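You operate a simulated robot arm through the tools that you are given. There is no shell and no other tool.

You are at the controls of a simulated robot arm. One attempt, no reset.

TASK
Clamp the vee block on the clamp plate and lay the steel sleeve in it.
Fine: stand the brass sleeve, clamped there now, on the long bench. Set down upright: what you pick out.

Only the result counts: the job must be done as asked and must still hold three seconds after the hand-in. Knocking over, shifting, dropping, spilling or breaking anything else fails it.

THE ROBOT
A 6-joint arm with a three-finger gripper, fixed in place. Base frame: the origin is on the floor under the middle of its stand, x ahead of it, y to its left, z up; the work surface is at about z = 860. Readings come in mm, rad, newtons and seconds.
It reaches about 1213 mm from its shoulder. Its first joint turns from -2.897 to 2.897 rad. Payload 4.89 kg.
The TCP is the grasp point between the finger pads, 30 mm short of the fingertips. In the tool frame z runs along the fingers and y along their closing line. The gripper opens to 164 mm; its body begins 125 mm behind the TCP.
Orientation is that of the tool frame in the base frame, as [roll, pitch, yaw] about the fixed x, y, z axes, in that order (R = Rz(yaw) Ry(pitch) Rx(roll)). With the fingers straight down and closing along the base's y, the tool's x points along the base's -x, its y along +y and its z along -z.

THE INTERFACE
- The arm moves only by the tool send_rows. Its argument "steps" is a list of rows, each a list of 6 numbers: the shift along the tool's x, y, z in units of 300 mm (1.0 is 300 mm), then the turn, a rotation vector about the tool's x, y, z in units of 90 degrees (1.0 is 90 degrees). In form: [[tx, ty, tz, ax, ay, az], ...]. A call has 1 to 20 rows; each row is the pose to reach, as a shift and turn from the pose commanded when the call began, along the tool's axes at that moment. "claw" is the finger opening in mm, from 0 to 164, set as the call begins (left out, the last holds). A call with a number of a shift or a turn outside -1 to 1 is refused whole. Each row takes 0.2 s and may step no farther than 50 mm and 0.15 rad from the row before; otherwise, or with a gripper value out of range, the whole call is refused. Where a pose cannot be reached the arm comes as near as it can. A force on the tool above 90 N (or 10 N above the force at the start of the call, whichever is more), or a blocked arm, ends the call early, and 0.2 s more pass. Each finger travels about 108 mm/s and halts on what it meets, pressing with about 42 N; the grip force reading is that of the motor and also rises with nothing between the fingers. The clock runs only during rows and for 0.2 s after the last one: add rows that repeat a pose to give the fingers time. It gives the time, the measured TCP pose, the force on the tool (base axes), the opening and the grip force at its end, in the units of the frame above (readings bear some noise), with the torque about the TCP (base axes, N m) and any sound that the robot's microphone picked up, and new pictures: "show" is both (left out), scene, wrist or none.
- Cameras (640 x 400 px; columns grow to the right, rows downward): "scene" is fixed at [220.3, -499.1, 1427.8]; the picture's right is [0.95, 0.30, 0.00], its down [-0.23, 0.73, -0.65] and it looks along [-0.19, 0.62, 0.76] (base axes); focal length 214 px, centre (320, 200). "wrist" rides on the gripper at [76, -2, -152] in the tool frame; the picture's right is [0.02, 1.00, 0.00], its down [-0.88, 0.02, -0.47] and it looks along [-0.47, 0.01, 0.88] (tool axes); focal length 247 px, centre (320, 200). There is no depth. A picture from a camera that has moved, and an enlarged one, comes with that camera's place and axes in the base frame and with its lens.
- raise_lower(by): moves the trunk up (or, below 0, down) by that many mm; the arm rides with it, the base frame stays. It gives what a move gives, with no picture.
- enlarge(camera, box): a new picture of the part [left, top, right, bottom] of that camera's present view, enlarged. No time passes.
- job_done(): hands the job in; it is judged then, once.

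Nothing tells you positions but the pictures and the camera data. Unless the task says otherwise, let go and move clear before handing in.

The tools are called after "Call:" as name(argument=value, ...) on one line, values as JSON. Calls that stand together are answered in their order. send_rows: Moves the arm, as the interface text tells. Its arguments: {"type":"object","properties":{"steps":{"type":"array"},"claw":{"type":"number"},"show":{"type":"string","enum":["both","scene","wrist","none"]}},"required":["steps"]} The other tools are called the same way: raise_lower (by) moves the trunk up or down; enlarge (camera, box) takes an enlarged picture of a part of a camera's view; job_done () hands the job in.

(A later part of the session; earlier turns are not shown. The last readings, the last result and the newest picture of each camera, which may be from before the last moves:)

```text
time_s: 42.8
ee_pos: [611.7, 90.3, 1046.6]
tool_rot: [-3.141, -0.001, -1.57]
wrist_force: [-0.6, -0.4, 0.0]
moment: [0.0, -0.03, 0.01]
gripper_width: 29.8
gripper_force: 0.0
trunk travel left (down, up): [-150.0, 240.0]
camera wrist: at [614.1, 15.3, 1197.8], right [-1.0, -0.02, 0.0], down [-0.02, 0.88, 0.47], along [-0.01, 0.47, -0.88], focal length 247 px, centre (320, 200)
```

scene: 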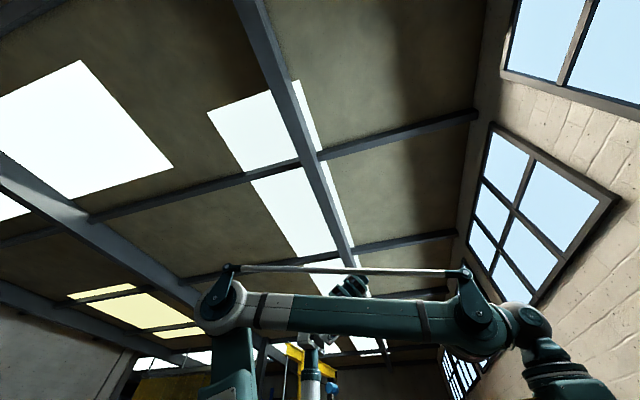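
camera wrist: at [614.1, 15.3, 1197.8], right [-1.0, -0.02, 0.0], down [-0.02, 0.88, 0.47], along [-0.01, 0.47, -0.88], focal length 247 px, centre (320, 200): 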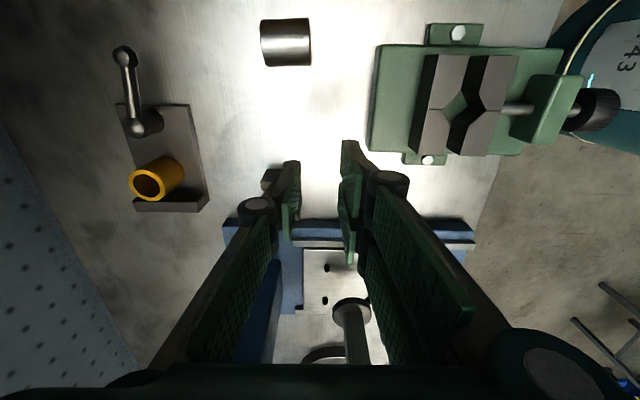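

The sleeve is no longer in the fingers and is back on the clamp plate. I need a closer look to see how it's standing and why it slipped.

Call:
enlarge(camera="wrist", box=[80, 20, 240, 230])

Call:
enlarge(camera="wrist", box=[240, 0, 640, 250])

```text
1.90 times, centred on (160, 125) of wrist
camera zoom: at [614.1, 15.3, 1197.8], right [-1.0, -0.02, 0.0], down [-0.02, 0.88, 0.47], along [-0.01, 0.47, -0.88], focal length 470 px, centre (625, 343)
```

zoom: 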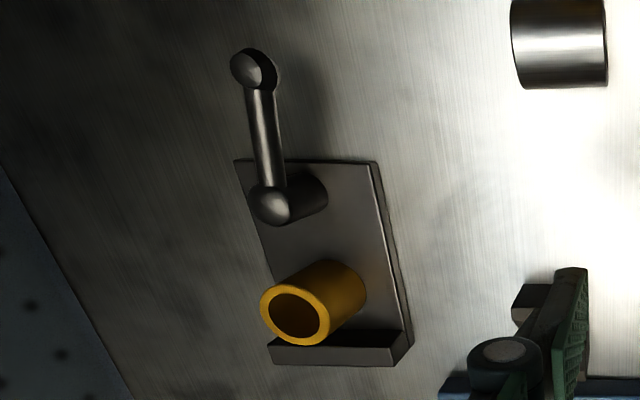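

```text
1.60 times, centred on (440, 125) of wrist
camera zoom: at [614.1, 15.3, 1197.8], right [-1.0, -0.02, 0.0], down [-0.02, 0.88, 0.47], along [-0.01, 0.47, -0.88], focal length 395 px, centre (128, 320)
```

zoom: 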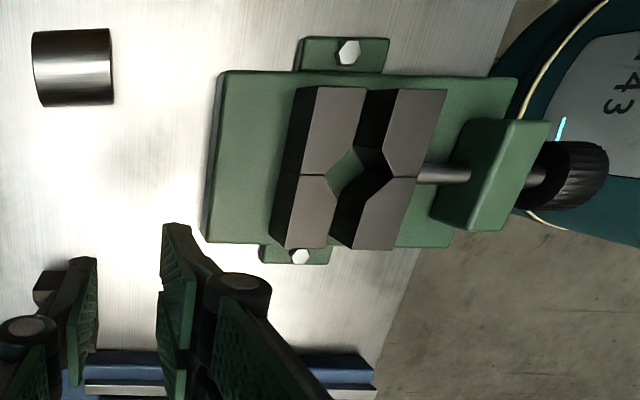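

The brass sleeve still stands upright in its original spot, so it slipped out right at the start of the fast lift: only its top 20 mm was gripped. I'll go back, grip much deeper, and lift slowly.

Call:
send_rows(steps=[[-0.035, -0.141, 0, 0, 0, 0], [-0.07, -0.282, 0, 0, 0, 0], [-0.104, -0.423, 0, 0, 0, 0], [-0.139, -0.564, 0, 0, 0, 0], [-0.176, -0.71, 0, 0, 0, 0], [-0.176, -0.71, 0.03, 0, 0, 0], [-0.176, -0.71, 0.03, 0, 0, 0]], claw=80, show="wrist")

Call:
enlarge(camera="wrist", box=[220, 60, 420, 260])

```text
time_s: 44.4
ee_pos: [827.1, 144.6, 1037.3]
tool_rot: [3.141, -0.002, -1.569]
wrist_force: [-0.2, 0.5, 0.0]
moment: [-0.02, 0.09, 0.02]
gripper_width: 80.0
gripper_force: 0.1
trunk travel left (down, up): [-150.0, 240.0]
camera wrist: at [828.4, 68.9, 1189.2], right [-1.0, -0.02, 0.0], down [-0.02, 0.88, 0.47], along [-0.01, 0.47, -0.88], focal length 247 px, centre (320, 200)
```

wrist: 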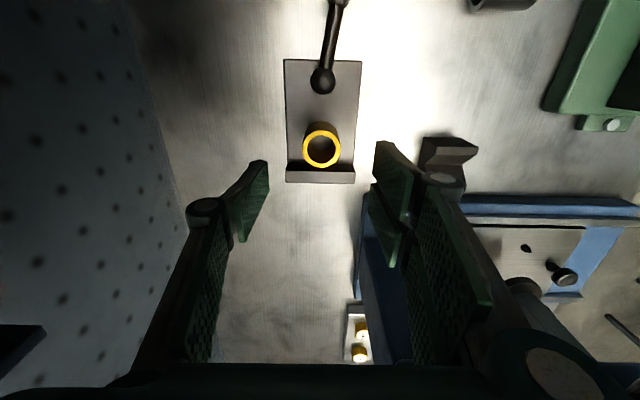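

```text
2.00 times, centred on (320, 160) of wrist
camera zoom: at [828.4, 68.9, 1189.2], right [-1.0, -0.02, 0.0], down [-0.02, 0.88, 0.47], along [-0.01, 0.47, -0.88], focal length 494 px, centre (320, 280)
```

zoom: 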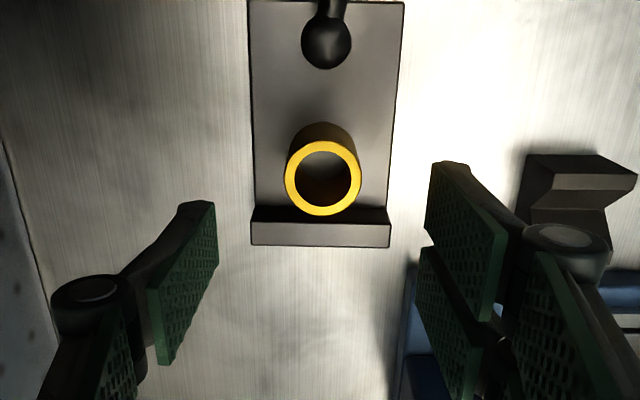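

The sleeve is at (825, 148.5), unchanged. I'll descend deeper this time, with the tips just above the plate, for a full-height grip.

Call:
send_rows(steps=[[0.004, 0.004, 0.12, 0, 0, 0], [0.004, 0.004, 0.24, 0, 0, 0], [0.004, 0.004, 0.32, 0, 0, 0], [0.004, 0.004, 0.38, 0, 0, 0], [0.004, 0.004, 0.41, 0, 0, 0], [0.004, 0.004, 0.432, 0, 0, 0], [0.004, 0.004, 0.432, 0, 0, 0]], claw=80, show="wrist")

```text
time_s: 46.0
ee_pos: [825.8, 145.3, 908.5]
tool_rot: [3.14, -0.002, -1.569]
wrist_force: [-1.3, 0.0, -0.3]
moment: [0.02, -0.01, 0.03]
gripper_width: 80.3
gripper_force: 0.0
trunk travel left (down, up): [-150.0, 240.0]
camera wrist: at [827.6, 68.6, 1060.6], right [-1.0, -0.02, 0.0], down [-0.02, 0.88, 0.47], along [-0.01, 0.47, -0.88], focal length 247 px, centre (320, 200)
```

wrist: 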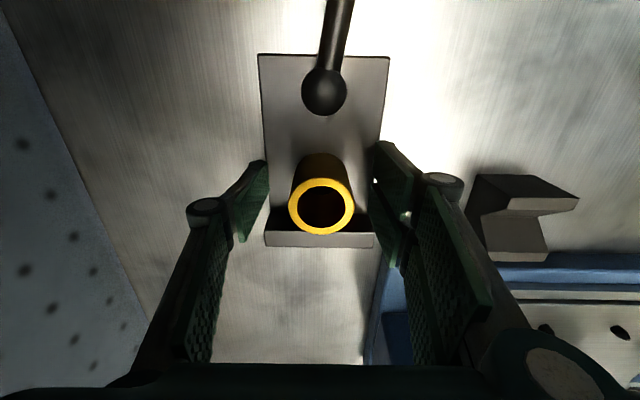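

Call:
send_rows(steps=[[0, 0, 0, 0, 0, 0], [0, 0, 0, 0, 0, 0], [0, 0, 0, 0, 0, 0], [0, 0, 0, 0, 0, 0]], claw=30, show="none")

Call:
send_rows(steps=[[0, 0, -0.01, 0, 0, 0], [0, 0, -0.02, 0, 0, 0], [0, 0, -0.03, 0, 0, 0]], show="wrist")

Call:
enlarge(camera="wrist", box=[220, 40, 420, 260])

```text
time_s: 47.0
ee_pos: [825.3, 142.9, 908.3]
tool_rot: [-3.141, -0.002, -1.57]
wrist_force: [0.9, -0.1, 0.1]
moment: [0.01, 0.01, 0.01]
gripper_width: 42.7
gripper_force: 42.2
trunk travel left (down, up): [-150.0, 240.0]
```

```text
time_s: 47.8
ee_pos: [825.7, 143.9, 918.2]
tool_rot: [3.141, -0.001, -1.571]
wrist_force: [1.3, 0.2, -2.9]
moment: [-0.06, 0.0, 0.01]
gripper_width: 42.7
gripper_force: 41.7
trunk travel left (down, up): [-150.0, 240.0]
camera wrist: at [827.0, 69.1, 1070.0], right [-1.0, -0.02, 0.0], down [-0.02, 0.88, 0.47], along [-0.01, 0.47, -0.88], focal length 247 px, centre (320, 200)
```

wrist: 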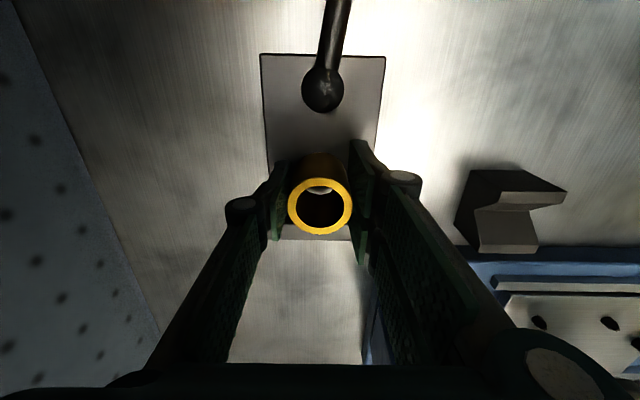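

```text
1.82 times, centred on (320, 150) of wrist
camera zoom: at [827.0, 69.1, 1070.0], right [-1.0, -0.02, 0.0], down [-0.02, 0.88, 0.47], along [-0.01, 0.47, -0.88], focal length 449 px, centre (320, 291)
```

zoom: 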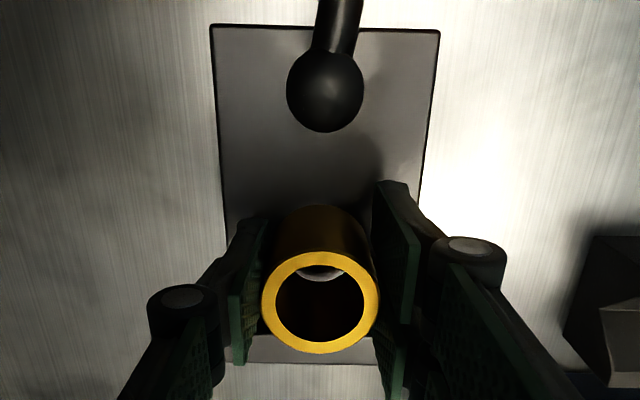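

This time the sleeve rises with the gripper, showing about 2.9 N of weight and a gap beneath it. I'll keep lifting slowly and check the grip.

Call:
send_rows(steps=[[0, 0, -0.015, 0, 0, 0], [0, 0, -0.04, 0, 0, 0], [0, 0, -0.07, 0, 0, 0], [0, 0, -0.1, 0, 0, 0], [0, 0, -0.13, 0, 0, 0], [0, 0, -0.15, 0, 0, 0]], show="wrist")

```text
time_s: 49.2
ee_pos: [824.3, 144.3, 963.3]
tool_rot: [3.142, -0.002, -1.569]
wrist_force: [0.7, 0.3, -2.7]
moment: [-0.01, 0.02, 0.02]
gripper_width: 42.9
gripper_force: 42.3
trunk travel left (down, up): [-150.0, 240.0]
camera wrist: at [826.4, 68.4, 1115.0], right [-1.0, -0.02, 0.0], down [-0.02, 0.88, 0.47], along [-0.01, 0.47, -0.88], focal length 247 px, centre (320, 200)
```

wrist: 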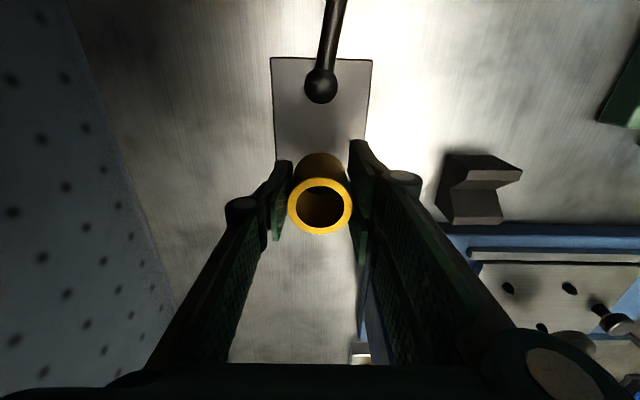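

Call:
send_rows(steps=[[0, 0, -0.03, 0, 0, 0], [0, 0, -0.08, 0, 0, 0], [0, 0, -0.13, 0, 0, 0], [0.006, 0.021, -0.17, 0, 0, 0], [0.015, 0.057, -0.19, 0, 0, 0], [0.028, 0.107, -0.19, 0, 0, 0], [0.045, 0.17, -0.19, 0, 0, 0], [0.064, 0.241, -0.19, 0, 0, 0], [0.082, 0.312, -0.19, 0, 0, 0], [0.103, 0.39, -0.19, 0, 0, 0], [0.122, 0.461, -0.19, 0, 0, 0], [0.14, 0.532, -0.19, 0, 0, 0], [0.157, 0.596, -0.19, 0, 0, 0], [0.17, 0.646, -0.19, 0, 0, 0], [0.18, 0.682, -0.19, 0, 0, 0], [0.187, 0.71, -0.19, 0, 0, 0], [0.187, 0.71, -0.19, 0, 0, 0]], show="wrist")

```text
time_s: 52.8
ee_pos: [611.4, 87.4, 1019.8]
tool_rot: [3.14, -0.002, -1.569]
wrist_force: [-0.8, 0.0, -2.4]
moment: [-0.01, -0.05, 0.01]
gripper_width: 42.8
gripper_force: 41.8
trunk travel left (down, up): [-150.0, 240.0]
camera wrist: at [613.9, 10.5, 1172.1], right [-1.0, -0.02, 0.0], down [-0.02, 0.88, 0.47], along [-0.01, 0.47, -0.88], focal length 247 px, centre (320, 200)
```

wrist: 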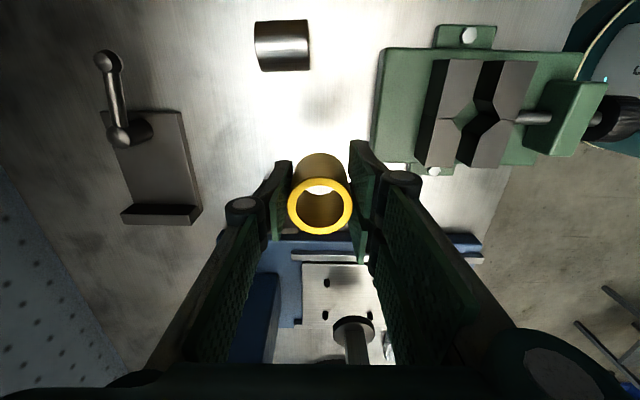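

The sleeve is still held and the spot below is clear. I'll descend to just above the bench.

Call:
send_rows(steps=[[0, 0, 0.04, 0, 0, 0], [0, 0, 0.11, 0, 0, 0], [0, 0, 0.18, 0, 0, 0], [0, 0, 0.25, 0, 0, 0], [0, 0, 0.31, 0, 0, 0], [0, 0, 0.36, 0, 0, 0], [0, 0, 0.385, 0, 0, 0], [0, 0, 0.393, 0, 0, 0], [0, 0, 0.393, 0, 0, 0]], show="none")

Call:
send_rows(steps=[[0, 0, 0.003, 0, 0, 0], [0, 0, 0.006, 0, 0, 0], [0, 0, 0.008, 0, 0, 0], [0, 0, 0.008, 0, 0, 0]], show="wrist")

```text
time_s: 54.8
ee_pos: [611.7, 86.7, 901.3]
tool_rot: [-3.141, -0.002, -1.568]
wrist_force: [0.0, 0.1, -2.5]
moment: [-0.01, 0.0, 0.02]
gripper_width: 42.6
gripper_force: 42.1
trunk travel left (down, up): [-150.0, 240.0]
```

```text
time_s: 55.8
ee_pos: [611.1, 87.8, 900.1]
tool_rot: [-3.14, -0.003, -1.569]
wrist_force: [0.1, -0.2, -1.8]
moment: [-0.01, 0.0, -0.02]
gripper_width: 42.7
gripper_force: 41.7
trunk travel left (down, up): [-150.0, 240.0]
camera wrist: at [613.3, 12.1, 1052.1], right [-1.0, -0.02, 0.0], down [-0.02, 0.88, 0.47], along [-0.01, 0.47, -0.88], focal length 247 px, centre (320, 200)
```

wrist: 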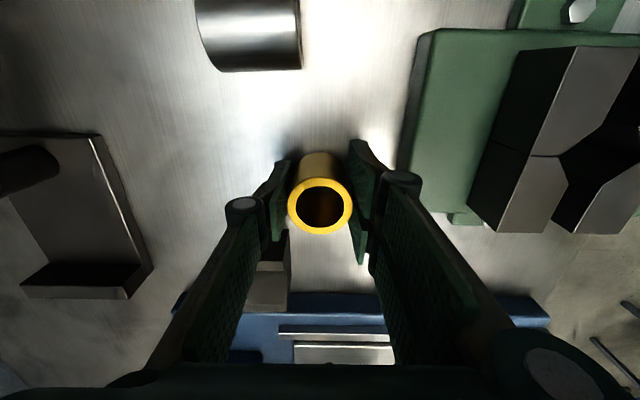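

Call:
send_rows(steps=[[0, 0, 0.0035, 0, 0, 0], [0, 0, 0.007, 0, 0, 0], [0, 0, 0.007, 0, 0, 0]], show="none")

Call:
send_rows(steps=[[0, 0, 0.0035, 0, 0, 0], [0, 0, 0.0035, 0, 0, 0]], show="none")

Call:
send_rows(steps=[[0, 0, 0.0035, 0, 0, 0], [0, 0, 0.0035, 0, 0, 0]], show="none")

```text
time_s: 56.6
ee_pos: [611.5, 87.3, 897.5]
tool_rot: [3.141, -0.001, -1.568]
wrist_force: [0.7, 0.5, -3.1]
moment: [-0.02, 0.03, 0.01]
gripper_width: 42.8
gripper_force: 42.1
trunk travel left (down, up): [-150.0, 240.0]
```

```text
time_s: 57.2
ee_pos: [610.3, 88.9, 896.4]
tool_rot: [3.141, -0.003, -1.569]
wrist_force: [1.6, 2.6, 6.0]
moment: [0.09, 0.1, -0.04]
gripper_width: 42.6
gripper_force: 42.2
trunk travel left (down, up): [-150.0, 240.0]
```

```text
time_s: 57.8
ee_pos: [611.2, 87.4, 894.6]
tool_rot: [-3.141, -0.001, -1.568]
wrist_force: [4.0, 0.6, 27.0]
moment: [0.14, -0.09, 0.02]
gripper_width: 43.0
gripper_force: 41.8
trunk travel left (down, up): [-150.0, 240.0]
```

The sleeve has touched down. I'll relax the pressure by a millimetre, open the fingers, and lift off straight up.

Call:
send_rows(steps=[[0, 0, -0.0035, 0, 0, 0], [0, 0, -0.0035, 0, 0, 0]], show="none")

Call:
send_rows(steps=[[0, 0, 0, 0, 0, 0], [0, 0, 0, 0, 0, 0], [0, 0, 0, 0, 0, 0]], claw=66, show="wrist")

```text
time_s: 58.4
ee_pos: [611.2, 86.9, 896.0]
tool_rot: [3.141, -0.003, -1.57]
wrist_force: [-0.4, 0.2, -2.7]
moment: [-0.01, -0.01, 0.0]
gripper_width: 43.0
gripper_force: 42.1
trunk travel left (down, up): [-150.0, 240.0]
```

```text
time_s: 59.2
ee_pos: [611.3, 86.6, 895.8]
tool_rot: [-3.141, -0.002, -1.568]
wrist_force: [-0.3, 0.2, -0.2]
moment: [0.04, 0.01, 0.03]
gripper_width: 66.0
gripper_force: 0.0
trunk travel left (down, up): [-150.0, 240.0]
camera wrist: at [612.9, 11.2, 1048.5], right [-1.0, -0.02, 0.0], down [-0.02, 0.88, 0.47], along [-0.01, 0.47, -0.88], focal length 247 px, centre (320, 200)
```

wrist: 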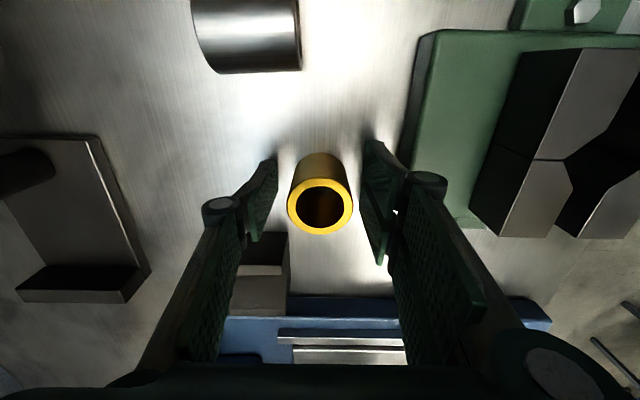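

The brass sleeve stands on its own. I'll lift straight up and look at the vee block.

Call:
send_rows(steps=[[0, 0, -0.03, 0, 0, 0], [0, 0, -0.1, 0, 0, 0], [0, 0, -0.2, 0, 0, 0], [0, 0, -0.32, 0, 0, 0], [0, 0, -0.44, 0, 0, 0], [0, 0, -0.5, 0, 0, 0], [-0.1, -0.07, -0.5, 0, 0, 0], [-0.2, -0.14, -0.5, 0, 0, 0], [-0.2, -0.17, -0.5, 0, 0, 0], [-0.2, -0.17, -0.5, 0, 0, 0]], claw=80, show="wrist")

Call:
enlarge(camera="wrist", box=[200, 50, 440, 290])

```text
time_s: 61.4
ee_pos: [661.6, 147.6, 1045.7]
tool_rot: [-3.141, -0.002, -1.568]
wrist_force: [-0.2, 0.2, -0.8]
moment: [-0.06, 0.06, 0.03]
gripper_width: 80.0
gripper_force: 0.1
trunk travel left (down, up): [-150.0, 240.0]
camera wrist: at [663.3, 72.0, 1197.5], right [-1.0, -0.02, 0.0], down [-0.02, 0.88, 0.47], along [-0.01, 0.47, -0.88], focal length 247 px, centre (320, 200)
```

wrist: 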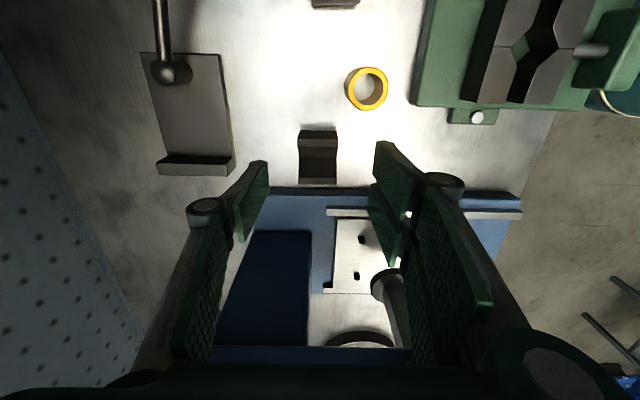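

```text
1.67 times, centred on (320, 170) of wrist
camera zoom: at [663.3, 72.0, 1197.5], right [-1.0, -0.02, 0.0], down [-0.02, 0.88, 0.47], along [-0.01, 0.47, -0.88], focal length 412 px, centre (320, 250)
```

zoom: 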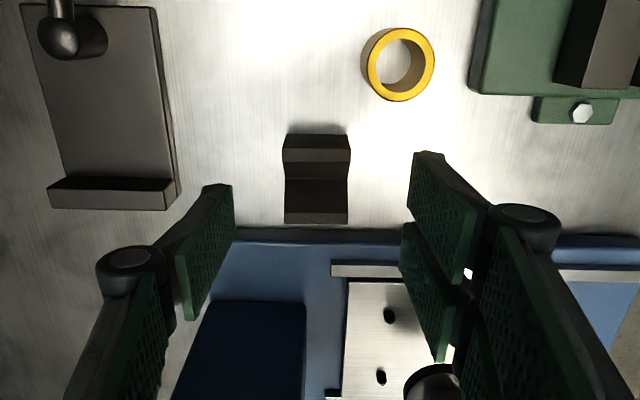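

The vee block measures about 57 × 47 × 46 mm, centred at (664, 174.5) and squarely aligned. I'll move over it and descend with the fingers closing along x on its end faces.

Call:
send_rows(steps=[[-0.04, -0.004, 0.05, 0, 0, 0], [-0.0757, -0.008, 0.15, 0, 0, 0], [-0.0757, -0.008, 0.27, 0, 0, 0], [-0.0757, -0.008, 0.37, 0, 0, 0], [-0.0757, -0.008, 0.44, 0, 0, 0], [-0.0757, -0.008, 0.48, 0, 0, 0], [-0.0757, -0.008, 0.48, 0, 0, 0]], claw=80, show="wrist")

Call:
enlarge(camera="wrist", box=[200, 100, 440, 300])

```text
time_s: 63.0
ee_pos: [663.0, 171.4, 903.0]
tool_rot: [3.141, -0.001, -1.569]
wrist_force: [-0.2, -0.3, -0.4]
moment: [-0.01, 0.0, 0.04]
gripper_width: 80.0
gripper_force: 0.0
trunk travel left (down, up): [-150.0, 240.0]
camera wrist: at [665.0, 95.9, 1055.1], right [-1.0, -0.02, 0.0], down [-0.02, 0.88, 0.47], along [-0.01, 0.47, -0.88], focal length 247 px, centre (320, 200)
```

wrist: 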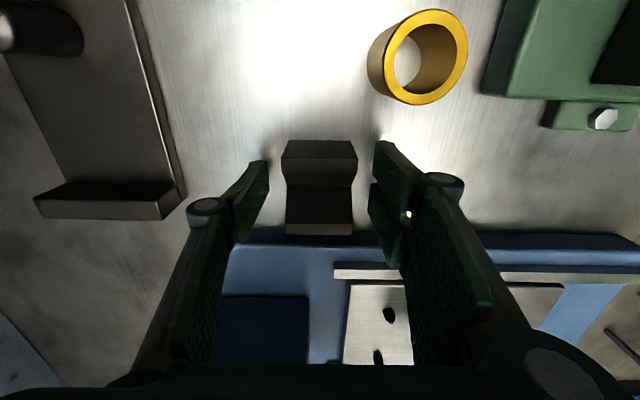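

```text
2.00 times, centred on (320, 200) of wrist
camera zoom: at [665.0, 95.9, 1055.1], right [-1.0, -0.02, 0.0], down [-0.02, 0.88, 0.47], along [-0.01, 0.47, -0.88], focal length 494 px, centre (320, 200)
```

zoom: 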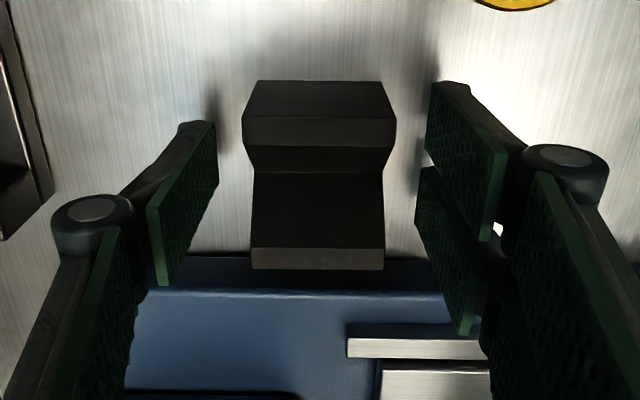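

Call:
send_rows(steps=[[0, 0, 0.01, 0, 0, 0], [0, 0, 0.02, 0, 0, 0], [0, 0, 0.02, 0, 0, 0]], claw=80, show="none")

Call:
send_rows(steps=[[0, 0, 0, 0, 0, 0], [0, 0, 0, 0, 0, 0], [0, 0, 0, 0, 0, 0], [0, 0, 0, 0, 0, 0]], claw=36, show="wrist")

```text
time_s: 63.8
ee_pos: [664.6, 169.0, 895.7]
tool_rot: [-3.141, -0.002, -1.571]
wrist_force: [1.1, -0.1, 0.8]
moment: [-0.02, 0.04, -0.01]
gripper_width: 80.2
gripper_force: 0.0
trunk travel left (down, up): [-150.0, 240.0]
```

```text
time_s: 64.8
ee_pos: [664.0, 170.4, 896.5]
tool_rot: [3.142, -0.002, -1.57]
wrist_force: [-2.1, -0.1, 0.0]
moment: [0.0, 0.08, 0.01]
gripper_width: 49.4
gripper_force: 42.1
trunk travel left (down, up): [-150.0, 240.0]
camera wrist: at [666.4, 94.5, 1048.4], right [-1.0, -0.02, 0.0], down [-0.02, 0.88, 0.47], along [-0.01, 0.47, -0.88], focal length 247 px, centre (320, 200)
```

wrist: 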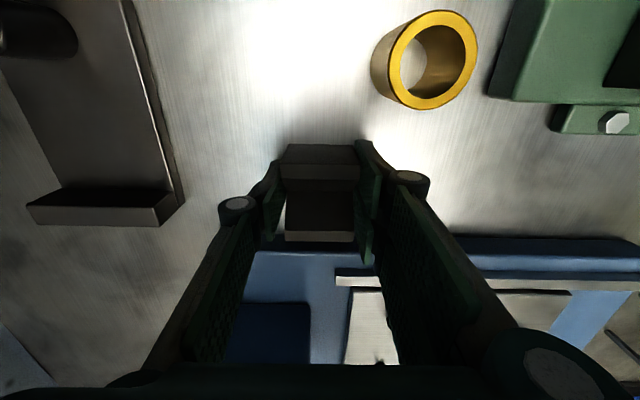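

The vee block is gripped at 49.4 mm. I'll lift it slowly.

Call:
send_rows(steps=[[0, 0, -0.005, 0, 0, 0], [0, 0, -0.015, 0, 0, 0], [0, 0, -0.03, 0, 0, 0], [0, 0, -0.045, 0, 0, 0], [0, 0, -0.06, 0, 0, 0]], show="wrist")

```text
time_s: 66.0
ee_pos: [664.0, 170.8, 914.7]
tool_rot: [-3.14, -0.001, -1.569]
wrist_force: [0.9, 0.0, -7.4]
moment: [-0.04, 0.01, 0.0]
gripper_width: 49.5
gripper_force: 42.0
trunk travel left (down, up): [-150.0, 240.0]
camera wrist: at [666.0, 95.3, 1066.7], right [-1.0, -0.02, 0.0], down [-0.02, 0.88, 0.47], along [-0.01, 0.47, -0.88], focal length 247 px, centre (320, 200)
```

wrist: 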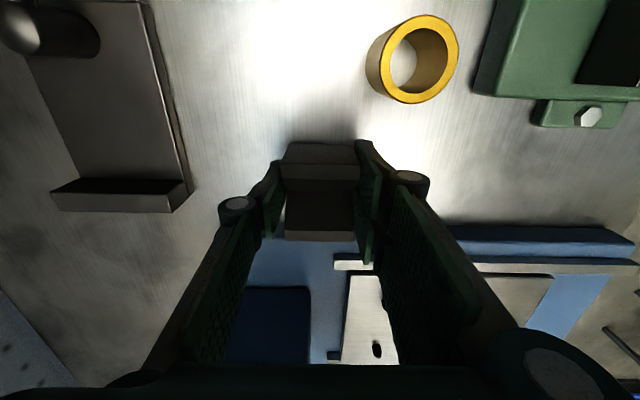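

The block lifted cleanly, showing about 7.4 N of weight. I'll carry it gently over the clamp plate.

Call:
send_rows(steps=[[0, 0, -0.02, 0, 0, 0], [0, 0, -0.06, 0, 0, 0], [0, 0, -0.11, 0, 0, 0], [0, 0, -0.17, 0, 0, 0], [0, 0, -0.23, 0, 0, 0], [0.003, -0.021, -0.27, 0, 0, 0], [0.009, -0.059, -0.284, 0, 0, 0], [0.017, -0.112, -0.284, 0, 0, 0], [0.026, -0.176, -0.284, 0, 0, 0], [0.036, -0.24, -0.284, 0, 0, 0], [0.046, -0.304, -0.284, 0, 0, 0], [0.055, -0.368, -0.284, 0, 0, 0], [0.064, -0.426, -0.284, 0, 0, 0], [0.071, -0.474, -0.284, 0, 0, 0], [0.077, -0.512, -0.284, 0, 0, 0], [0.08, -0.533, -0.284, 0, 0, 0], [0.08, -0.533, -0.284, 0, 0, 0]], show="wrist")

Call:
enlarge(camera="wrist", box=[220, 40, 420, 280])

```text
time_s: 69.6
ee_pos: [824.9, 145.6, 1001.3]
tool_rot: [-3.141, -0.003, -1.569]
wrist_force: [0.6, 1.2, -7.9]
moment: [-0.04, 0.01, -0.01]
gripper_width: 49.7
gripper_force: 42.0
trunk travel left (down, up): [-150.0, 240.0]
camera wrist: at [827.1, 70.0, 1152.4], right [-1.0, -0.02, 0.0], down [-0.02, 0.88, 0.47], along [-0.01, 0.47, -0.88], focal length 247 px, centre (320, 200)
```

wrist: 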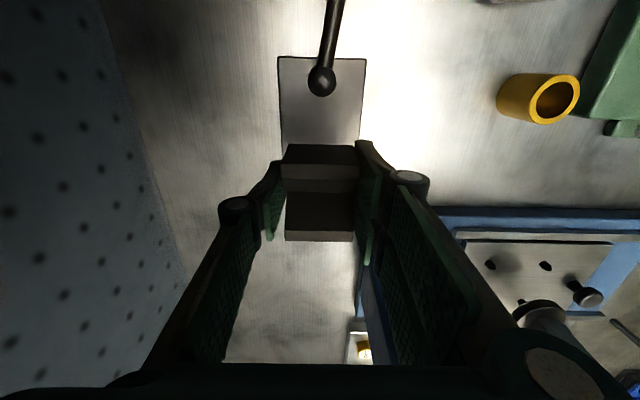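

```text
1.67 times, centred on (320, 160) of wrist
camera zoom: at [827.1, 70.0, 1152.4], right [-1.0, -0.02, 0.0], down [-0.02, 0.88, 0.47], along [-0.01, 0.47, -0.88], focal length 412 px, centre (320, 267)
```

zoom: 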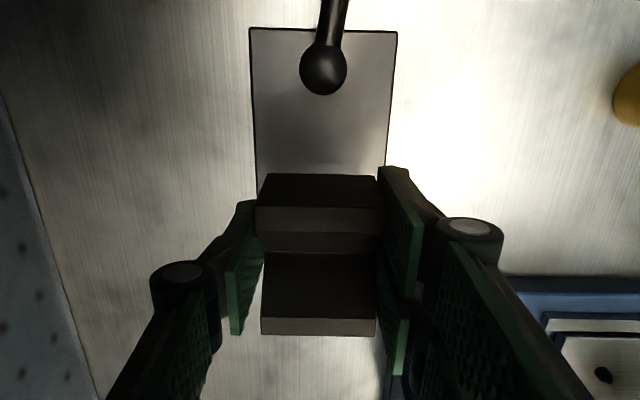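

The block is over the plate at about y = 121–179, roughly 4 mm short of the stop face. I'll lower it to just above the plate, then creep to contact.

Call:
send_rows(steps=[[0.002, 0, 0.03, 0, 0, 0], [0.002, 0, 0.09, 0, 0, 0], [0.002, 0, 0.15, 0, 0, 0], [0.002, 0, 0.21, 0, 0, 0], [0.002, 0, 0.25, 0, 0, 0], [0.002, 0, 0.28, 0, 0, 0], [0.002, 0, 0.295, 0, 0, 0], [0.002, 0, 0.295, 0, 0, 0]], show="wrist")

Call:
send_rows(steps=[[0, 0, 0.0035, 0, 0, 0], [0, 0, 0.0035, 0, 0, 0]], show="none")

Call:
send_rows(steps=[[0, 0, 0.0035, 0, 0, 0], [0, 0, 0.0035, 0, 0, 0]], show="none")

```text
time_s: 71.4
ee_pos: [824.7, 147.5, 911.7]
tool_rot: [-3.141, -0.002, -1.569]
wrist_force: [0.5, -3.8, -6.2]
moment: [-0.06, -0.04, -0.05]
gripper_width: 49.6
gripper_force: 42.2
trunk travel left (down, up): [-150.0, 240.0]
camera wrist: at [826.3, 70.8, 1063.9], right [-1.0, -0.02, 0.0], down [-0.02, 0.88, 0.47], along [-0.01, 0.47, -0.88], focal length 247 px, centre (320, 200)
```

wrist: 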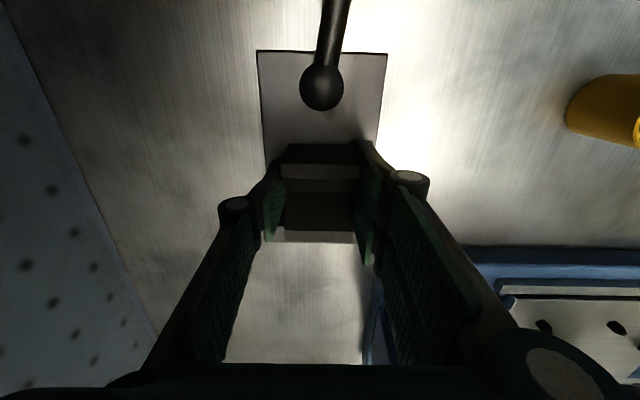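

```text
time_s: 72.0
ee_pos: [824.4, 145.9, 910.1]
tool_rot: [-3.141, -0.001, -1.568]
wrist_force: [-0.8, -4.9, -5.7]
moment: [-0.04, -0.05, -0.09]
gripper_width: 49.6
gripper_force: 42.2
trunk travel left (down, up): [-150.0, 240.0]
```

```text
time_s: 72.6
ee_pos: [825.8, 147.2, 909.5]
tool_rot: [-3.141, -0.002, -1.571]
wrist_force: [-1.1, -7.2, -6.4]
moment: [-0.11, -0.04, -0.19]
gripper_width: 49.6
gripper_force: 42.2
trunk travel left (down, up): [-150.0, 240.0]
```

A small -y force shows the block is just touching the stop. I'll shift back 2 mm and re-check before setting it down.

Call:
send_rows(steps=[[0.004, 0, 0, 0, 0, 0], [0.008, 0, 0, 0, 0, 0], [0.008, 0, 0, 0, 0, 0]], show="none")

Call:
send_rows(steps=[[0, 0, 0.0035, 0, 0, 0], [0, 0, 0.0035, 0, 0, 0]], show="none")

```text
time_s: 73.4
ee_pos: [825.6, 145.1, 907.5]
tool_rot: [-3.141, -0.003, -1.568]
wrist_force: [0.4, 0.6, -6.9]
moment: [-0.05, -0.01, 0.02]
gripper_width: 49.5
gripper_force: 41.9
trunk travel left (down, up): [-150.0, 240.0]
```

```text
time_s: 74.0
ee_pos: [825.0, 145.2, 909.2]
tool_rot: [3.142, 0.0, -1.568]
wrist_force: [3.5, 3.4, 6.4]
moment: [0.03, -0.32, 0.08]
gripper_width: 49.7
gripper_force: 42.3
trunk travel left (down, up): [-150.0, 240.0]
```

The block is down on the plate and clear of the stop. I'll release it and lift straight up.

Call:
send_rows(steps=[[0, 0, 0, 0, 0, 0], [0, 0, 0, 0, 0, 0], [0, 0, 0, 0, 0, 0]], claw=76, show="wrist")

Call:
send_rows(steps=[[0, 0, -0.03, 0, 0, 0], [0, 0, -0.1, 0, 0, 0], [0, 0, -0.2, 0, 0, 0], [0, 0, -0.32, 0, 0, 0], [0, 0, -0.42, 0, 0, 0], [0, 0, -0.42, 0, 0, 0]], claw=76, show="wrist")

Call:
enlarge(camera="wrist", box=[220, 40, 420, 240])

```text
time_s: 74.8
ee_pos: [824.5, 144.7, 908.9]
tool_rot: [-3.141, -0.002, -1.568]
wrist_force: [-0.3, 0.6, 0.1]
moment: [-0.02, -0.03, -0.01]
gripper_width: 76.0
gripper_force: 0.1
trunk travel left (down, up): [-150.0, 240.0]
camera wrist: at [826.6, 68.7, 1060.1], right [-1.0, -0.02, 0.0], down [-0.02, 0.88, 0.47], along [-0.01, 0.47, -0.88], focal length 247 px, centre (320, 200)
```

wrist: 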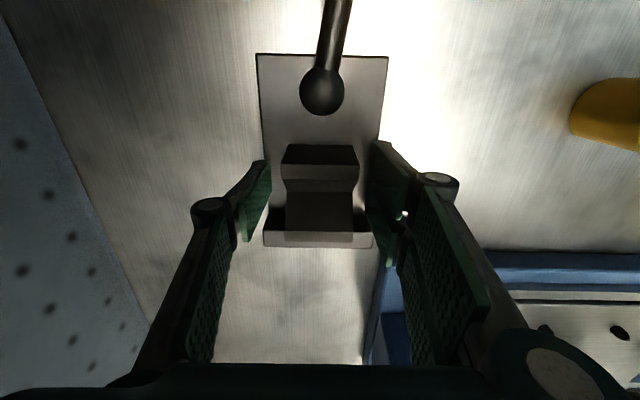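

```text
time_s: 76.2
ee_pos: [825.5, 145.2, 1036.6]
tool_rot: [3.142, -0.002, -1.569]
wrist_force: [-0.4, -0.1, -0.4]
moment: [0.01, -0.03, 0.02]
gripper_width: 76.0
gripper_force: 0.0
trunk travel left (down, up): [-150.0, 240.0]
camera wrist: at [826.4, 69.8, 1188.9], right [-1.0, -0.02, 0.0], down [-0.02, 0.88, 0.47], along [-0.01, 0.47, -0.88], focal length 247 px, centre (320, 200)
```

wrist: 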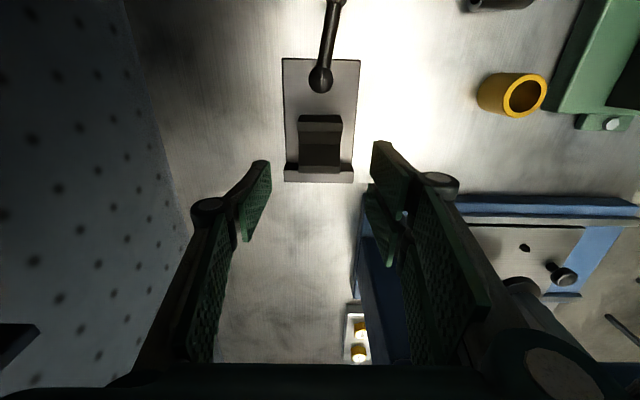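

```text
2.00 times, centred on (320, 140) of wrist
camera zoom: at [826.4, 69.8, 1188.9], right [-1.0, -0.02, 0.0], down [-0.02, 0.88, 0.47], along [-0.01, 0.47, -0.88], focal length 494 px, centre (320, 320)
```

zoom: 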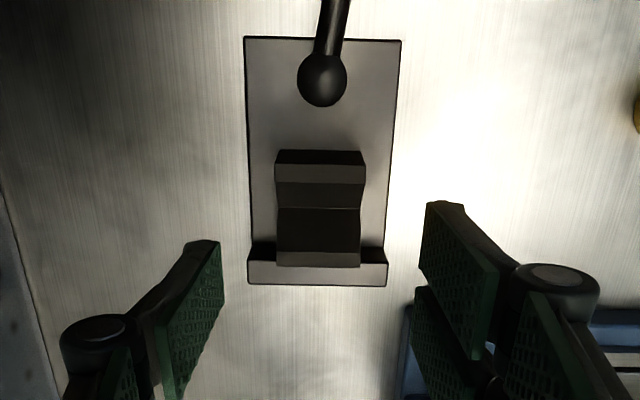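

The vee block sits squarely on the plate at x ≈ 825 and y ≈ 121–179, top at about z = 918, groove along x. Now I'll go back to the lever to close the clamp.

Call:
send_rows(steps=[[0.12, 0.005, 0, 0, 0, 0], [0.24, 0.01, 0, 0, 0, 0], [0.36, 0.014, 0.02, 0, 0, 0], [0.463, 0.018, 0.05, 0, 0, 0], [0.463, 0.018, 0.083, 0, 0, 0], [0.463, 0.018, 0.083, 0, 0, 0]], claw=60, show="wrist")

Call:
enlarge(camera="wrist", box=[220, 80, 420, 280])

```text
time_s: 77.6
ee_pos: [819.1, 4.4, 1010.5]
tool_rot: [3.142, -0.001, -1.57]
wrist_force: [0.0, -0.4, -0.5]
moment: [0.05, -0.01, 0.02]
gripper_width: 60.1
gripper_force: 0.0
trunk travel left (down, up): [-150.0, 240.0]
camera wrist: at [820.2, -70.7, 1162.8], right [-1.0, -0.02, 0.0], down [-0.02, 0.88, 0.47], along [-0.01, 0.47, -0.88], focal length 247 px, centre (320, 200)
```

wrist: 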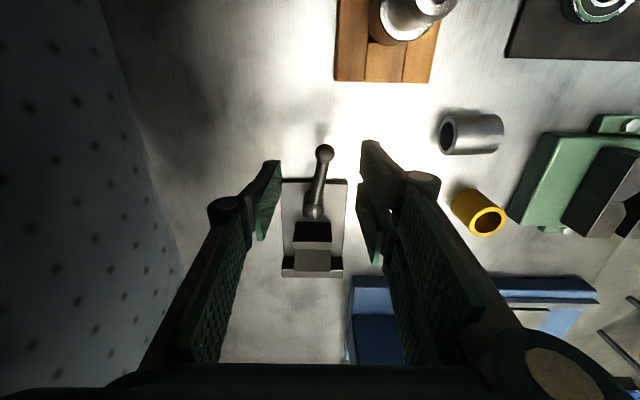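

```text
2.00 times, centred on (320, 180) of wrist
camera zoom: at [820.2, -70.7, 1162.8], right [-1.0, -0.02, 0.0], down [-0.02, 0.88, 0.47], along [-0.01, 0.47, -0.88], focal length 494 px, centre (320, 240)
```

zoom: 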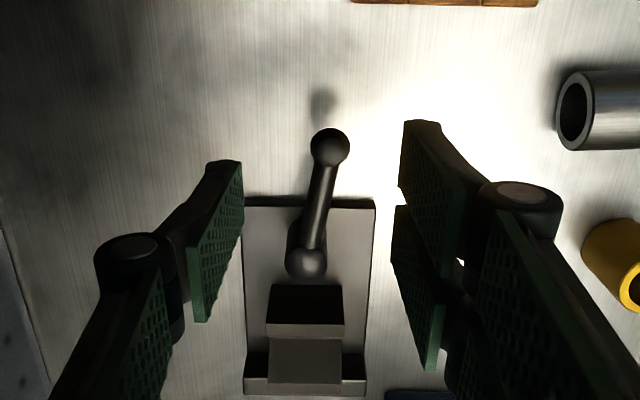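

Re-triangulating from several views puts the lever pivot at about (825.4, 80.6), with arm length about 70.5 mm and the lever now at about 80.5°. I'll lower the fingers around the knob and cage it again.

Call:
send_rows(steps=[[-0.02, 0.0167, 0.1, 0, 0, 0], [-0.02, 0.0167, 0.2, 0, 0, 0], [-0.02, 0.0167, 0.29, 0, 0, 0], [-0.02, 0.0167, 0.33, 0, 0, 0], [-0.02, 0.0167, 0.33, 0, 0, 0]], claw=60, show="none")

Call:
send_rows(steps=[[0, 0, 0, 0, 0, 0], [0, 0, 0, 0, 0, 0], [0, 0, 0, 0, 0, 0]], claw=30, show="wrist")

Call:
enlarge(camera="wrist", box=[220, 120, 420, 320])

```text
time_s: 78.8
ee_pos: [814.6, 10.4, 911.2]
tool_rot: [3.141, -0.002, -1.569]
wrist_force: [-0.6, 0.8, 0.1]
moment: [-0.02, 0.03, -0.01]
gripper_width: 59.9
gripper_force: 0.0
trunk travel left (down, up): [-150.0, 240.0]
```

```text
time_s: 79.6
ee_pos: [813.9, 11.8, 912.5]
tool_rot: [3.142, -0.002, -1.569]
wrist_force: [1.0, 0.1, 0.7]
moment: [0.02, -0.04, -0.02]
gripper_width: 29.9
gripper_force: 0.0
trunk travel left (down, up): [-150.0, 240.0]
camera wrist: at [815.7, -64.4, 1063.7], right [-1.0, -0.02, 0.0], down [-0.02, 0.88, 0.47], along [-0.01, 0.47, -0.88], focal length 247 px, centre (320, 200)
```

wrist: 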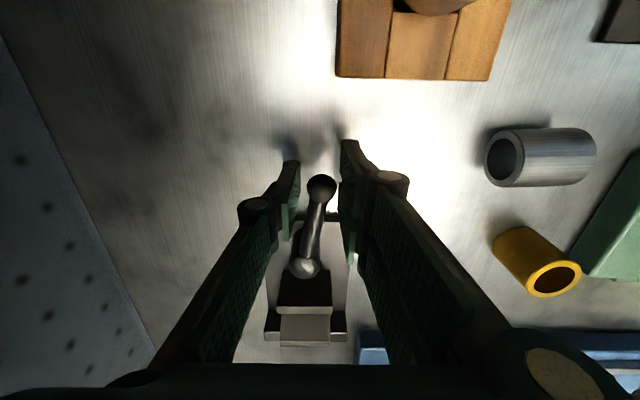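

```text
2.00 times, centred on (320, 220) of wrist
camera zoom: at [815.7, -64.4, 1063.7], right [-1.0, -0.02, 0.0], down [-0.02, 0.88, 0.47], along [-0.01, 0.47, -0.88], focal length 494 px, centre (320, 160)
```

zoom: 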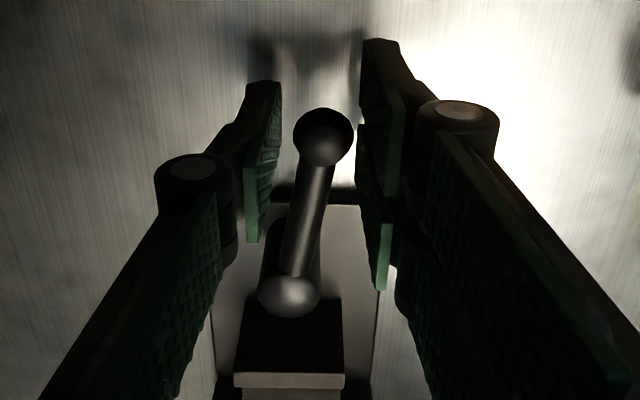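

The knob is caged. I'll swing the lever back along its measured arc, with the wrist turning to follow it.

Call:
send_rows(steps=[[-0.0107, 0.042, 0, 0, 0, 0.0898], [-0.024, 0.072, 0, 0, 0, 0.1789], [-0.0417, 0.1003, 0, 0, 0, 0.268], [-0.0627, 0.1253, 0, 0, 0, 0.3571], [-0.087, 0.1473, 0, 0, 0, 0.4463]], show="wrist")

```text
time_s: 80.8
ee_pos: [769.4, 37.4, 909.0]
tool_rot: [3.141, 0.0, -2.274]
wrist_force: [-0.4, -0.2, -0.6]
moment: [0.06, 0.01, -0.02]
gripper_width: 30.0
gripper_force: 0.1
trunk travel left (down, up): [-150.0, 240.0]
camera wrist: at [721.3, -21.6, 1061.1], right [-0.78, 0.63, 0.0], down [0.55, 0.69, 0.47], along [0.3, 0.37, -0.88], focal length 247 px, centre (320, 200)
```

wrist: 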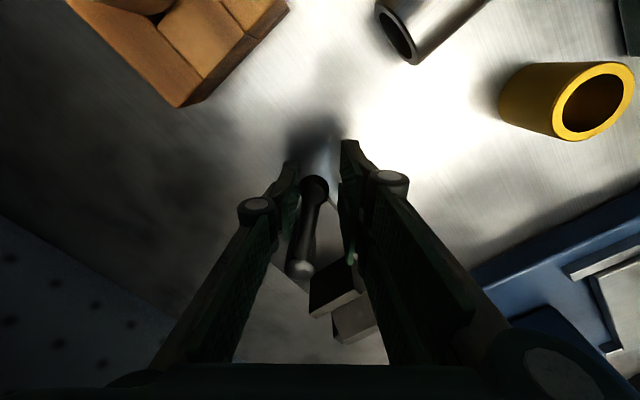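

Call:
send_rows(steps=[[-0.0089, 0.0319, 0, 0, 0, 0.0891], [-0.0223, 0.062, 0, 0, 0, 0.1783], [-0.0398, 0.0898, 0, 0, 0, 0.2674], [-0.0609, 0.115, 0, 0, 0, 0.3565], [-0.0799, 0.1328, 0, 0, 0, 0.4456]], show="wrist")

```text
time_s: 82.0
ee_pos: [756.1, 80.9, 910.5]
tool_rot: [-3.14, -0.001, -2.971]
wrist_force: [-0.5, -0.4, -0.3]
moment: [0.04, 0.0, 0.02]
gripper_width: 30.3
gripper_force: 0.0
trunk travel left (down, up): [-150.0, 240.0]
camera wrist: at [680.5, 67.4, 1062.8], right [-0.19, 0.98, 0.0], down [0.86, 0.17, 0.47], along [0.46, 0.09, -0.88], focal length 247 px, centre (320, 200)
```

wrist: 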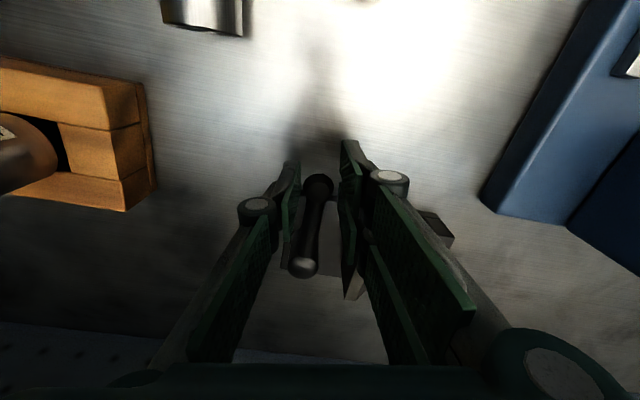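

Call:
send_rows(steps=[[-0.003, 0.01, 0, 0, 0, 0.03], [-0.005, 0.02, 0, 0, 0, 0.06], [-0.005, 0.02, 0, 0, 0, 0.06]], show="wrist")

Call:
enlarge(camera="wrist", box=[220, 120, 420, 320])

```text
time_s: 82.8
ee_pos: [756.9, 85.6, 910.7]
tool_rot: [-3.14, 0.001, -3.066]
wrist_force: [0.9, -6.6, 2.1]
moment: [-0.07, -0.02, 0.03]
gripper_width: 32.8
gripper_force: 3.4
trunk travel left (down, up): [-150.0, 240.0]
camera wrist: at [680.8, 80.1, 1062.2], right [-0.1, 1.0, 0.0], down [0.88, 0.09, 0.47], along [0.47, 0.05, -0.88], focal length 247 px, centre (320, 200)
```

wrist: 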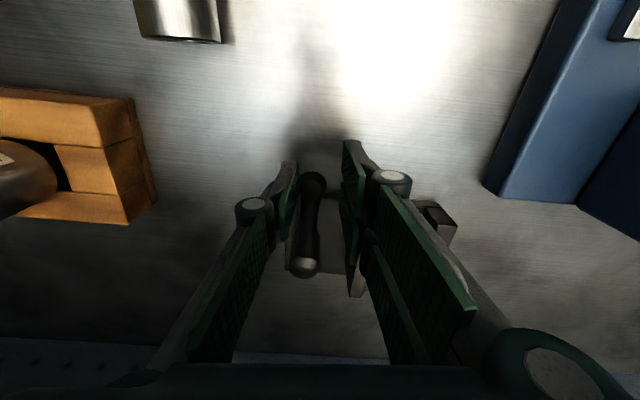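

```text
2.00 times, centred on (320, 220) of wrist
camera zoom: at [680.8, 80.1, 1062.2], right [-0.1, 1.0, 0.0], down [0.88, 0.09, 0.47], along [0.47, 0.05, -0.88], focal length 494 px, centre (320, 160)
```

zoom: 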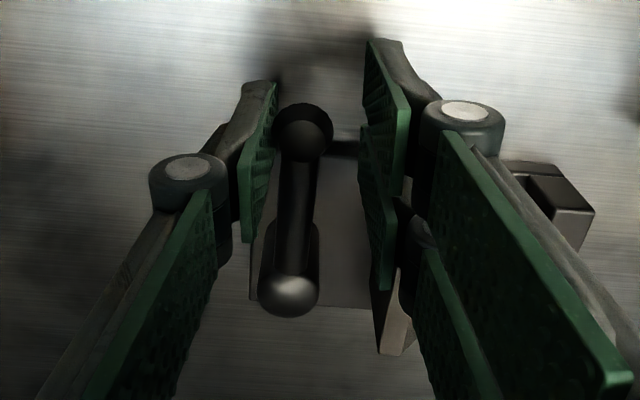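

Call:
send_rows(steps=[[0, 0.007, 0, 0, 0, 0], [0, 0.015, 0, 0, 0, 0], [0, 0.022, 0, 0, 0, 0], [0, 0.022, 0, 0, 0, 0]], show="wrist")

```text
time_s: 83.8
ee_pos: [755.3, 93.2, 910.3]
tool_rot: [-3.141, 0.0, -3.064]
wrist_force: [11.6, -30.3, 3.6]
moment: [-0.26, -0.08, 0.27]
gripper_width: 42.8
gripper_force: 15.9
trunk travel left (down, up): [-150.0, 240.0]
camera wrist: at [679.7, 86.1, 1061.8], right [-0.1, 1.0, 0.0], down [0.88, 0.09, 0.47], along [0.47, 0.05, -0.88], focal length 247 px, centre (320, 200)
```

wrist: 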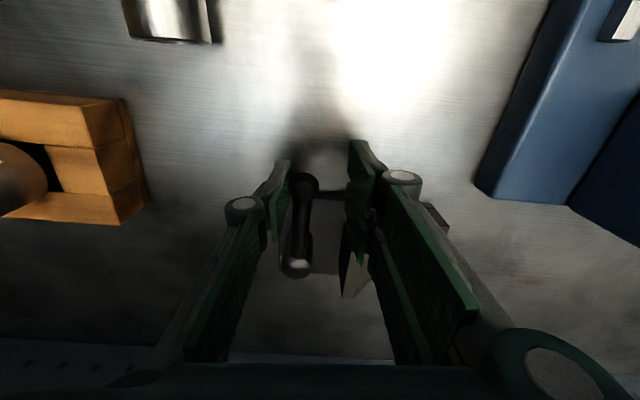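

The lever is firmly against its closed stop. I'll ease off, open the fingers, lift clear, and inspect the clamp.

Call:
send_rows(steps=[[0, -0.02, 0, 0, 0, 0], [0, -0.04, 0, 0, 0, 0], [0, -0.04, 0, 0, 0, 0]], show="none")

Call:
send_rows(steps=[[0, 0, 0, 0, 0, 0], [0, 0, 0, 0, 0, 0], [0, 0, -0.1, 0, 0, 0], [0, 0, -0.22, 0, 0, 0], [0, 0, -0.34, 0, 0, 0], [0, 0, -0.46, 0, 0, 0], [0.1, 0, -0.5, 0, 0, 0], [0.1, 0, -0.5, 0, 0, 0]], claw=60, show="wrist")

Call:
enlarge(camera="wrist", box=[220, 120, 460, 300])

```text
time_s: 84.6
ee_pos: [756.4, 83.1, 910.3]
tool_rot: [3.141, 0.0, -3.063]
wrist_force: [-0.3, -0.6, 0.5]
moment: [0.01, 0.0, 0.0]
gripper_width: 30.0
gripper_force: 0.0
trunk travel left (down, up): [-150.0, 240.0]
```

```text
time_s: 86.4
ee_pos: [725.9, 79.8, 1060.6]
tool_rot: [-3.14, -0.001, -3.063]
wrist_force: [-0.1, 0.2, 0.5]
moment: [0.0, -0.03, 0.0]
gripper_width: 60.1
gripper_force: 0.0
trunk travel left (down, up): [-150.0, 240.0]
camera wrist: at [650.5, 73.4, 1212.0], right [-0.1, 1.0, 0.0], down [0.88, 0.09, 0.47], along [0.47, 0.05, -0.88], focal length 247 px, centre (320, 200)
```

wrist: 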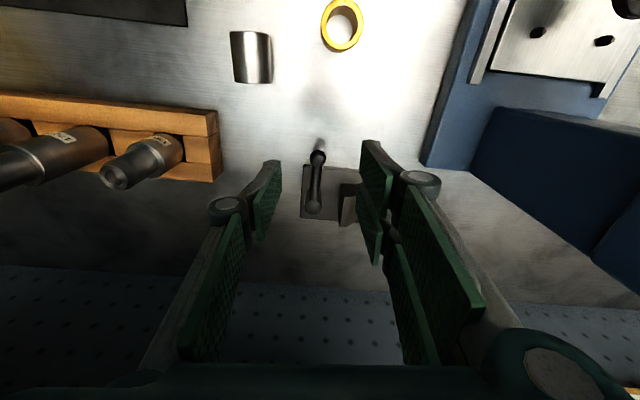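

```text
2.22 times, centred on (340, 210) of wrist
camera zoom: at [650.5, 73.4, 1212.0], right [-0.1, 1.0, 0.0], down [0.88, 0.09, 0.47], along [0.47, 0.05, -0.88], focal length 549 px, centre (276, 178)
```

zoom: 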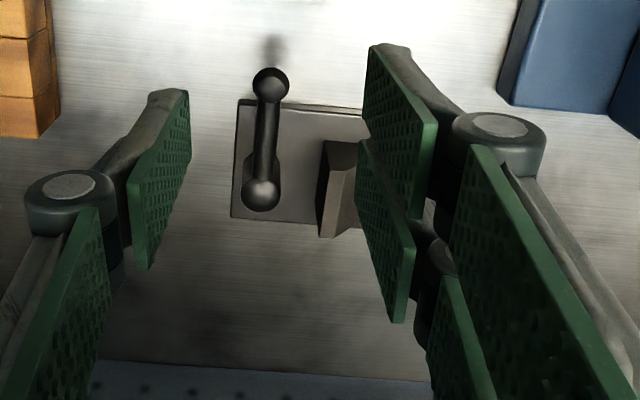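

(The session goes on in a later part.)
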